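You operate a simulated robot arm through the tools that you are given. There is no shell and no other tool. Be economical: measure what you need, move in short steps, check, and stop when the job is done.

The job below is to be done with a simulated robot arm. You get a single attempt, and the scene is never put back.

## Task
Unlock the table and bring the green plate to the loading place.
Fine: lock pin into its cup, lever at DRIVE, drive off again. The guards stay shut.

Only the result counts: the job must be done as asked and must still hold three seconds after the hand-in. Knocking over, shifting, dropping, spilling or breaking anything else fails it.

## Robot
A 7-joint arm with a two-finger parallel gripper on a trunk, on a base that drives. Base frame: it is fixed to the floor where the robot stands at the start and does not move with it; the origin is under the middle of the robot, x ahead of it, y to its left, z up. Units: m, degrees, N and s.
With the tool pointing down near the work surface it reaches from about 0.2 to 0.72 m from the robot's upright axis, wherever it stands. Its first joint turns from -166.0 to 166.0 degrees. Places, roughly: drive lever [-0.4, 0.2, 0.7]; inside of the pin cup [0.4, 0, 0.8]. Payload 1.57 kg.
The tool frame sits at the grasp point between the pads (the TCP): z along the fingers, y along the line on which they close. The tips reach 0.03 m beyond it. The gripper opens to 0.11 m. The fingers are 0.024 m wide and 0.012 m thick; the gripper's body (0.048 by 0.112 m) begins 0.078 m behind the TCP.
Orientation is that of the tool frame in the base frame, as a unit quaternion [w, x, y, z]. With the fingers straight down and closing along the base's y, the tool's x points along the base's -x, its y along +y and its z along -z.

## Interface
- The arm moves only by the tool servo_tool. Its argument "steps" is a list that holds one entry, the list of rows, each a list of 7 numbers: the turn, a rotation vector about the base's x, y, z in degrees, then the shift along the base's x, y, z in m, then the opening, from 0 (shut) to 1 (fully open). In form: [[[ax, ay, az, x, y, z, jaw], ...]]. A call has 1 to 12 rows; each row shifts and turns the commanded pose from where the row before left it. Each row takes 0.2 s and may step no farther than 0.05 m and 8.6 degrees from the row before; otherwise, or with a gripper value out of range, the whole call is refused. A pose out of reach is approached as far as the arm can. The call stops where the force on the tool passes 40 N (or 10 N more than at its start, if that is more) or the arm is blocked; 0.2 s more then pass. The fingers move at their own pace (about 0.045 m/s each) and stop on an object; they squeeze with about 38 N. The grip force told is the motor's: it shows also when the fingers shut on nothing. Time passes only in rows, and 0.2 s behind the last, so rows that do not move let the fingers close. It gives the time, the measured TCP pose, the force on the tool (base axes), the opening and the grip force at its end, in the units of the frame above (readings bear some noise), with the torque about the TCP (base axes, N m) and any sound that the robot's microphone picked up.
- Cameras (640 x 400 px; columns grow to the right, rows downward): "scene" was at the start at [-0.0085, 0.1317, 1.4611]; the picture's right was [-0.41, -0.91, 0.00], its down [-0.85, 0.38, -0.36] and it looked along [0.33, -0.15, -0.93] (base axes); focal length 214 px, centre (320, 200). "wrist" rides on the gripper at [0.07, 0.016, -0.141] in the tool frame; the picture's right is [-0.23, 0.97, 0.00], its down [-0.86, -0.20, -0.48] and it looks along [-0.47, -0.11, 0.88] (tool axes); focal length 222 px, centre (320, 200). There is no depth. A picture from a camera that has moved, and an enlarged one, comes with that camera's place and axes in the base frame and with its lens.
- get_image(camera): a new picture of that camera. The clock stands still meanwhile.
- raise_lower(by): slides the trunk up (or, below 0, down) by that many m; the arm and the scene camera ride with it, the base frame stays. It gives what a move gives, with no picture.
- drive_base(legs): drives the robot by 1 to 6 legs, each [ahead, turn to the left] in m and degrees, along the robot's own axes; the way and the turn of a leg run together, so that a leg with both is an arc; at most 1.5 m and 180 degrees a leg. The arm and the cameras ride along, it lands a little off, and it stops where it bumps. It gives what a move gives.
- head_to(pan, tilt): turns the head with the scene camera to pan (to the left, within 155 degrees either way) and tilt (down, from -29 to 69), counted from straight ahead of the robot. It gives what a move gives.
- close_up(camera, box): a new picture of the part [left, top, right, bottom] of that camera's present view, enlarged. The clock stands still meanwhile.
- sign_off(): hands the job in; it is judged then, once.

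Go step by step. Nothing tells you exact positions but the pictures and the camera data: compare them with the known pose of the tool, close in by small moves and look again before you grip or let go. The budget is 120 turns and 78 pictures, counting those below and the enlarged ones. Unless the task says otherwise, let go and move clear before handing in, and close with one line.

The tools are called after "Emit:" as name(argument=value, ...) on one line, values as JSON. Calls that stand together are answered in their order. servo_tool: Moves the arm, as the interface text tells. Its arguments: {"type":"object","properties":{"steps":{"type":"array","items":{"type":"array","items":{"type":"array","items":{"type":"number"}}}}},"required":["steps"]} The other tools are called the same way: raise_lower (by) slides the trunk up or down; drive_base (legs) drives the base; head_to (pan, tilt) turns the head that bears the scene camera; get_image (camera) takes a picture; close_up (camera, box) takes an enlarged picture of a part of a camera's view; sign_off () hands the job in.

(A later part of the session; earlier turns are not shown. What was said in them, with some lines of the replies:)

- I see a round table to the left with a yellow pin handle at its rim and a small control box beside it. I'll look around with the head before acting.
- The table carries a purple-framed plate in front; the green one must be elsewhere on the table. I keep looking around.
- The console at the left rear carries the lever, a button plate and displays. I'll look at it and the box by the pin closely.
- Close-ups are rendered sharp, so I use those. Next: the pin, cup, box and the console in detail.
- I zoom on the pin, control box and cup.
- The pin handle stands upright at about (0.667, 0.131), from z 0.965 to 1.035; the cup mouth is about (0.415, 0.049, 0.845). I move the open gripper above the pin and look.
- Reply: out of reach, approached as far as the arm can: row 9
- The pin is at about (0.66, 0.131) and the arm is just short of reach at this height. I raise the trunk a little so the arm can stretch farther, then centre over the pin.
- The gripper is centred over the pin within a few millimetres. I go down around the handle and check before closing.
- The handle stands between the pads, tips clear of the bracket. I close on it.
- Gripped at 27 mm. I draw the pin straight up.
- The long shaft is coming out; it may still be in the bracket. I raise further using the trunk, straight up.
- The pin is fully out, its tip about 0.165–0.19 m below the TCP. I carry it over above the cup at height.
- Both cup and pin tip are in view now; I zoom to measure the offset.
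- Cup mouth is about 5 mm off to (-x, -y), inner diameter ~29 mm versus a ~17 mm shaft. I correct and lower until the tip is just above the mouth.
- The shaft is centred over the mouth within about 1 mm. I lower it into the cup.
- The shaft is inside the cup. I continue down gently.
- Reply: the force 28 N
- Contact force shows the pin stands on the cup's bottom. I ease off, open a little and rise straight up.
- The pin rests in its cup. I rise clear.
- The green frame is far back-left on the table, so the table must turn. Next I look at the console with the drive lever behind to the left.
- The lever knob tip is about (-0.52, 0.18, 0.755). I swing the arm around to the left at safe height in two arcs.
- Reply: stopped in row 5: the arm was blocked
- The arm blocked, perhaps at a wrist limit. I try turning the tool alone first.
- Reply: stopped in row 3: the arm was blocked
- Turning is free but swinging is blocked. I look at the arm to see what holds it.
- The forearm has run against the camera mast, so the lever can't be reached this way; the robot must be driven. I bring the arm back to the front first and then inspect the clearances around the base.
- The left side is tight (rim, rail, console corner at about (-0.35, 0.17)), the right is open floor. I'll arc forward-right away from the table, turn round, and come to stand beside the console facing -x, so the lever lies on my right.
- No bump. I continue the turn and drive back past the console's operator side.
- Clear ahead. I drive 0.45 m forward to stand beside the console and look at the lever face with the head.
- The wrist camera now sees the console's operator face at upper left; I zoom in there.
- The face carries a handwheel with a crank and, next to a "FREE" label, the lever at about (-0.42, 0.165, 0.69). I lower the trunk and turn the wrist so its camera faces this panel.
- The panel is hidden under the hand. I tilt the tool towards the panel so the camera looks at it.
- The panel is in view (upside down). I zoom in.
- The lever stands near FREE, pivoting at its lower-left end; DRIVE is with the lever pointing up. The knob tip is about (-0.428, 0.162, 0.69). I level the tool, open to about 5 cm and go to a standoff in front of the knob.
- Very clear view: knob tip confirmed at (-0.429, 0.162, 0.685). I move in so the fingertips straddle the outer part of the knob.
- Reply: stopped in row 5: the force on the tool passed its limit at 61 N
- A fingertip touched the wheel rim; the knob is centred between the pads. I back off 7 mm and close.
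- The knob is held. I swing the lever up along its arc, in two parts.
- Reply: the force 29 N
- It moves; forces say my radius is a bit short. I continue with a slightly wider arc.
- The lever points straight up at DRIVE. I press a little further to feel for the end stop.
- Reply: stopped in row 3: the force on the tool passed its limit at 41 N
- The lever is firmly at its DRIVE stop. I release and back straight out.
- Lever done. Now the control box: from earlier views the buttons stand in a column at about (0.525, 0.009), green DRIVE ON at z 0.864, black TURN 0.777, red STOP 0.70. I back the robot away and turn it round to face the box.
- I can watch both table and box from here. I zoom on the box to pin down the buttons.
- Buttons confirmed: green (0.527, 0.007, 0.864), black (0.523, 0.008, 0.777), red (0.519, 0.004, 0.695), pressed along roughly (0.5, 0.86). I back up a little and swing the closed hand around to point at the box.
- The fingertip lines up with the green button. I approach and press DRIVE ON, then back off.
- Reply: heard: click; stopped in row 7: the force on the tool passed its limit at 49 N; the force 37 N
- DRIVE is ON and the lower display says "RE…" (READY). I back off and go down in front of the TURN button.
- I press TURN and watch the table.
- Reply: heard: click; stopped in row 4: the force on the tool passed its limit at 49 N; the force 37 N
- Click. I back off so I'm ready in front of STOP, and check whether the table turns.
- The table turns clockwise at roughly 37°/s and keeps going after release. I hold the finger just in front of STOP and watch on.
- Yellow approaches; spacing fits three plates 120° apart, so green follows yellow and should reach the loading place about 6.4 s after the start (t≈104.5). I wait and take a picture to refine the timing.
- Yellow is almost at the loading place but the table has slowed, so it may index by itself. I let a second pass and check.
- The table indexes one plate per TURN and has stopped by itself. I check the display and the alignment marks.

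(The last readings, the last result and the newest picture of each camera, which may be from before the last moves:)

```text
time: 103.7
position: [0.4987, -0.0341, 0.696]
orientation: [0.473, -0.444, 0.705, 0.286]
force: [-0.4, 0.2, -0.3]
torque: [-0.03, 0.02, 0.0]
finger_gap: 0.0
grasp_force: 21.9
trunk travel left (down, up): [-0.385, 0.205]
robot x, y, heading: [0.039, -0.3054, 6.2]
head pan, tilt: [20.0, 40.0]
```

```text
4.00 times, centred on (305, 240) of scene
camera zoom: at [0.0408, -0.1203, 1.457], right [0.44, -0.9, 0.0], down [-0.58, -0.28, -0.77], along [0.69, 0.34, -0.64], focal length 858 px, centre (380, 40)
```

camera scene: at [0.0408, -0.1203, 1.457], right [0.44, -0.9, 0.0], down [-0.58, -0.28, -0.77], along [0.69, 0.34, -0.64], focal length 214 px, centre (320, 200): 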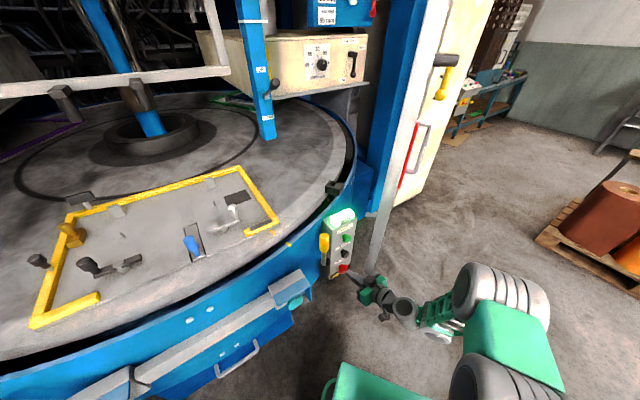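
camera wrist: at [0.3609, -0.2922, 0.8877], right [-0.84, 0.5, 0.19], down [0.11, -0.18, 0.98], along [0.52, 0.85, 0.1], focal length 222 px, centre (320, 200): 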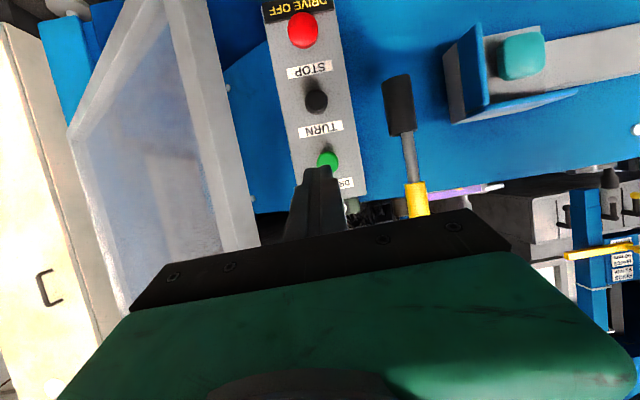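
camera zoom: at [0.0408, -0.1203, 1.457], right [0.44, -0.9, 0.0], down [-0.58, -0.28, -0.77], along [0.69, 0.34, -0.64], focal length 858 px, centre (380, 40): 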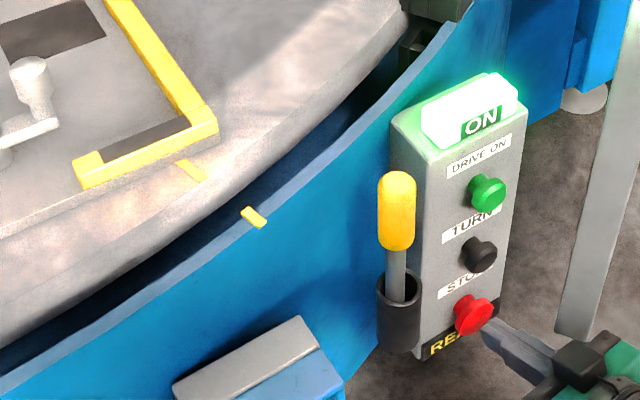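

Marks line up with yellow and the display reads READY. One more TURN brings green: I go back up to the black button, press it, and retreat.

Emit:
servo_tool(steps=[[[0, 0, 0, -0.005, -0.009, 0, 0], [0, 0, 0, -0.005, -0.009, 0, 0], [0, 0, 0, 0.0, 0, 0.044, 0], [0, 0, 0, 0.0005, 0, 0.043, 0], [0, 0, 0, 0, 0, 0, 0]]])

Emit:
servo_tool(steps=[[[0, 0, 0, 0.0095, 0.0185, 0, 0], [0, 0, 0, 0.0045, 0.0089, 0.001, 0], [0, 0, 0, 0.0045, 0.0089, 0, 0], [0, 0, 0, 0.0035, 0.0065, 0, 0], [0, 0, 0, 0.0025, 0.0045, 0, 0]]])

Emit:
servo_tool(steps=[[[0, 0, 0, -0.009, -0.0178, 0, 0], [0, 0, 0, -0.009, -0.0178, 0, 0], [0, 0, 0, -0.001, 0, -0.045, 0], [0, 0, 0, -0.001, -0.002, -0.043, 0], [0, 0, 0, 0, 0, 0, 0], [0, 0, 0, 0, 0, 0, 0], [0, 0, 0, 0, 0, 0, 0], [0, 0, 0, 0, 0, 0, 0], [0, 0, 0, 0, 0, 0, 0], [0, 0, 0, 0, 0, 0, 0], [0, 0, 0, 0, 0, 0, 0], [0, 0, 0, 0, 0, 0, 0]]])

Emit:
servo_tool(steps=[[[0, 0, 0, 0, 0, 0, 0], [0, 0, 0, 0, 0, 0, 0], [0, 0, 0, 0, 0, 0, 0], [0, 0, 0, 0, 0, 0, 0], [0, 0, 0, 0, 0, 0, 0], [0, 0, 0, 0, 0, 0, 0], [0, 0, 0, 0, 0, 0, 0], [0, 0, 0, 0, 0, 0, 0], [0, 0, 0, 0, 0, 0, 0], [0, 0, 0, 0, 0, 0, 0], [0, 0, 0, 0, 0, 0, 0], [0, 0, 0, 0, 0, 0, 0]]])

Emit:
get_image(camera="scene")

```text
time: 104.9
position: [0.4884, -0.0524, 0.784]
orientation: [0.472, -0.446, 0.705, 0.286]
force: [0.0, -0.3, 0.0]
torque: [-0.02, -0.02, 0.0]
finger_gap: 0.0
grasp_force: 21.5
trunk travel left (down, up): [-0.385, 0.205]
robot x, y, heading: [0.04, -0.3057, 6.1]
head pan, tilt: [20.0, 40.0]
```

```text
time: 105.9
position: [0.5053, -0.017, 0.7828]
orientation: [0.471, -0.442, 0.708, 0.285]
force: [-18.0, -29.3, 13.5]
torque: [0.35, -0.16, 0.01]
finger_gap: 0.0
grasp_force: 21.0
trunk travel left (down, up): [-0.385, 0.205]
robot x, y, heading: [0.0407, -0.3038, 5.9]
head pan, tilt: [20.0, 40.0]
heard: click
stopped in row 4: the force on the tool passed its limit at 49 N (the readings are from after the stop); the commanded pose is now the measured one
```

```text
time: 108.5
position: [0.4864, -0.052, 0.6926]
orientation: [0.47, -0.444, 0.707, 0.286]
force: [-0.6, -0.1, 0.4]
torque: [0.02, -0.01, 0.0]
finger_gap: 0.0
grasp_force: 21.0
trunk travel left (down, up): [-0.385, 0.205]
robot x, y, heading: [0.0397, -0.3021, 5.8]
head pan, tilt: [20.0, 40.0]
```

```text
time: 111.1
position: [0.4864, -0.0528, 0.6918]
orientation: [0.471, -0.444, 0.708, 0.285]
force: [0.0, 0.1, 0.3]
torque: [0.0, 0.0, 0.0]
finger_gap: 0.0
grasp_force: 21.8
trunk travel left (down, up): [-0.385, 0.205]
robot x, y, heading: [0.0386, -0.3049, 5.6]
head pan, tilt: [20.0, 40.0]
```

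```text
7 pictures are left
camera scene: at [0.041, -0.1204, 1.457], right [0.44, -0.9, 0.0], down [-0.58, -0.28, -0.77], along [0.69, 0.33, -0.64], focal length 214 px, centre (320, 200)
```

scene: 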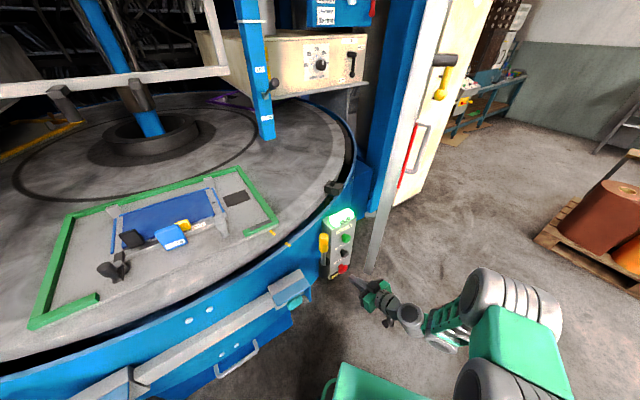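

The green plate stands at the loading place. Now I press the red STOP button to switch the drive off.

Emit:
servo_tool(steps=[[[0, 0, 0, 0.009, 0.0165, 0.001, 0], [0, 0, 0, 0.0045, 0.0089, 0, 0], [0, 0, 0, 0.0045, 0.0089, 0, 0], [0, 0, 0, 0.0035, 0.0065, 0, 0], [0, 0, 0, 0.003, 0.006, 0, 0], [0, 0, 0, 0.003, 0.006, 0, 0]]])

Emit:
servo_tool(steps=[[[0, 0, 0, -0.009, -0.0178, 0, 0], [0, 0, 0, -0.015, -0.03, 0, 0], [0, 0, 0, -0.02, -0.04, 0, 0], [0, 0, 0, -0.02, -0.04, 0, 0], [0, 0, 0, 0, 0, 0, 0]]])

Emit:
close_up(camera="scene", box=[240, 190, 370, 290])

```text
time: 112.1
position: [0.5068, -0.0183, 0.6937]
orientation: [0.469, -0.441, 0.71, 0.286]
force: [-18.0, -29.4, 15.6]
torque: [0.47, -0.19, 0.07]
finger_gap: 0.0001
grasp_force: 21.2
trunk travel left (down, up): [-0.385, 0.205]
robot x, y, heading: [0.0378, -0.308, 5.5]
head pan, tilt: [20.0, 40.0]
heard: click
stopped in row 4: the force on the tool passed its limit at 51 N (the readings are from after the stop); the commanded pose is now the measured one
```

```text
time: 113.3
position: [0.444, -0.1435, 0.6911]
orientation: [0.469, -0.441, 0.71, 0.284]
force: [-0.4, -0.1, -0.2]
torque: [0.0, 0.04, -0.02]
finger_gap: 0.0
grasp_force: 21.6
trunk travel left (down, up): [-0.385, 0.205]
robot x, y, heading: [0.0381, -0.3038, 5.8]
head pan, tilt: [20.0, 40.0]
```

```text
4.00 times, centred on (305, 240) of scene
camera zoom: at [0.041, -0.1209, 1.4571], right [0.43, -0.9, 0.0], down [-0.58, -0.28, -0.77], along [0.69, 0.33, -0.64], focal length 858 px, centre (380, 40)
```

zoom: 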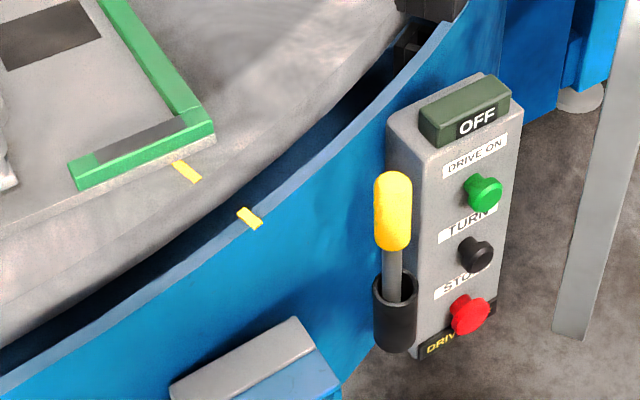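

Drive is OFF, the green plate's mark lines up, and the pin is in its cup. A last look at the lever.

Emit:
head_to(pan=128, tilt=45)

Emit:
close_up(camera="scene", box=[220, 100, 420, 300])

```text
time: 115.2
position: [0.4436, -0.1431, 0.6902]
orientation: [0.469, -0.441, 0.711, 0.284]
force: [-0.2, 0.0, 0.8]
torque: [0.0, 0.0, 0.01]
finger_gap: 0.0
grasp_force: 21.6
trunk travel left (down, up): [-0.385, 0.205]
robot x, y, heading: [0.039, -0.3052, 5.8]
head pan, tilt: [128.0, 45.0]
```

```text
2.00 times, centred on (320, 200) of scene
camera zoom: at [-0.0916, -0.0987, 1.4498], right [0.72, 0.69, 0.0], down [0.49, -0.51, -0.71], along [-0.49, 0.51, -0.71], focal length 429 px, centre (320, 200)
```

zoom: 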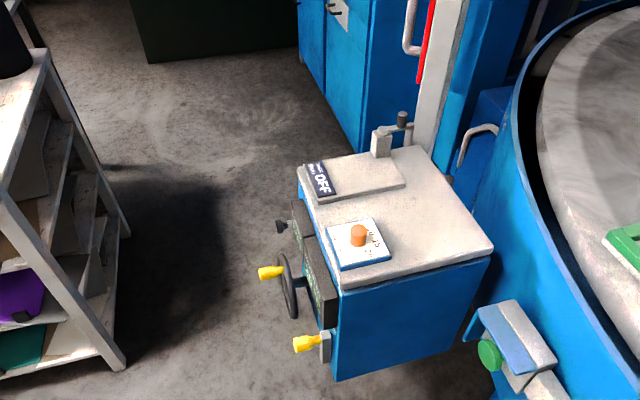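

The lever still stands up at DRIVE and the arm is clear, so I hand in.

Emit:
sign_off()

```text
The job is handed in.
```

The job is handed in: the lock pin is in its cup, the lever is at DRIVE, the green plate is at the loading place with its marks lined up, the drive is off again, and the guards were left shut.
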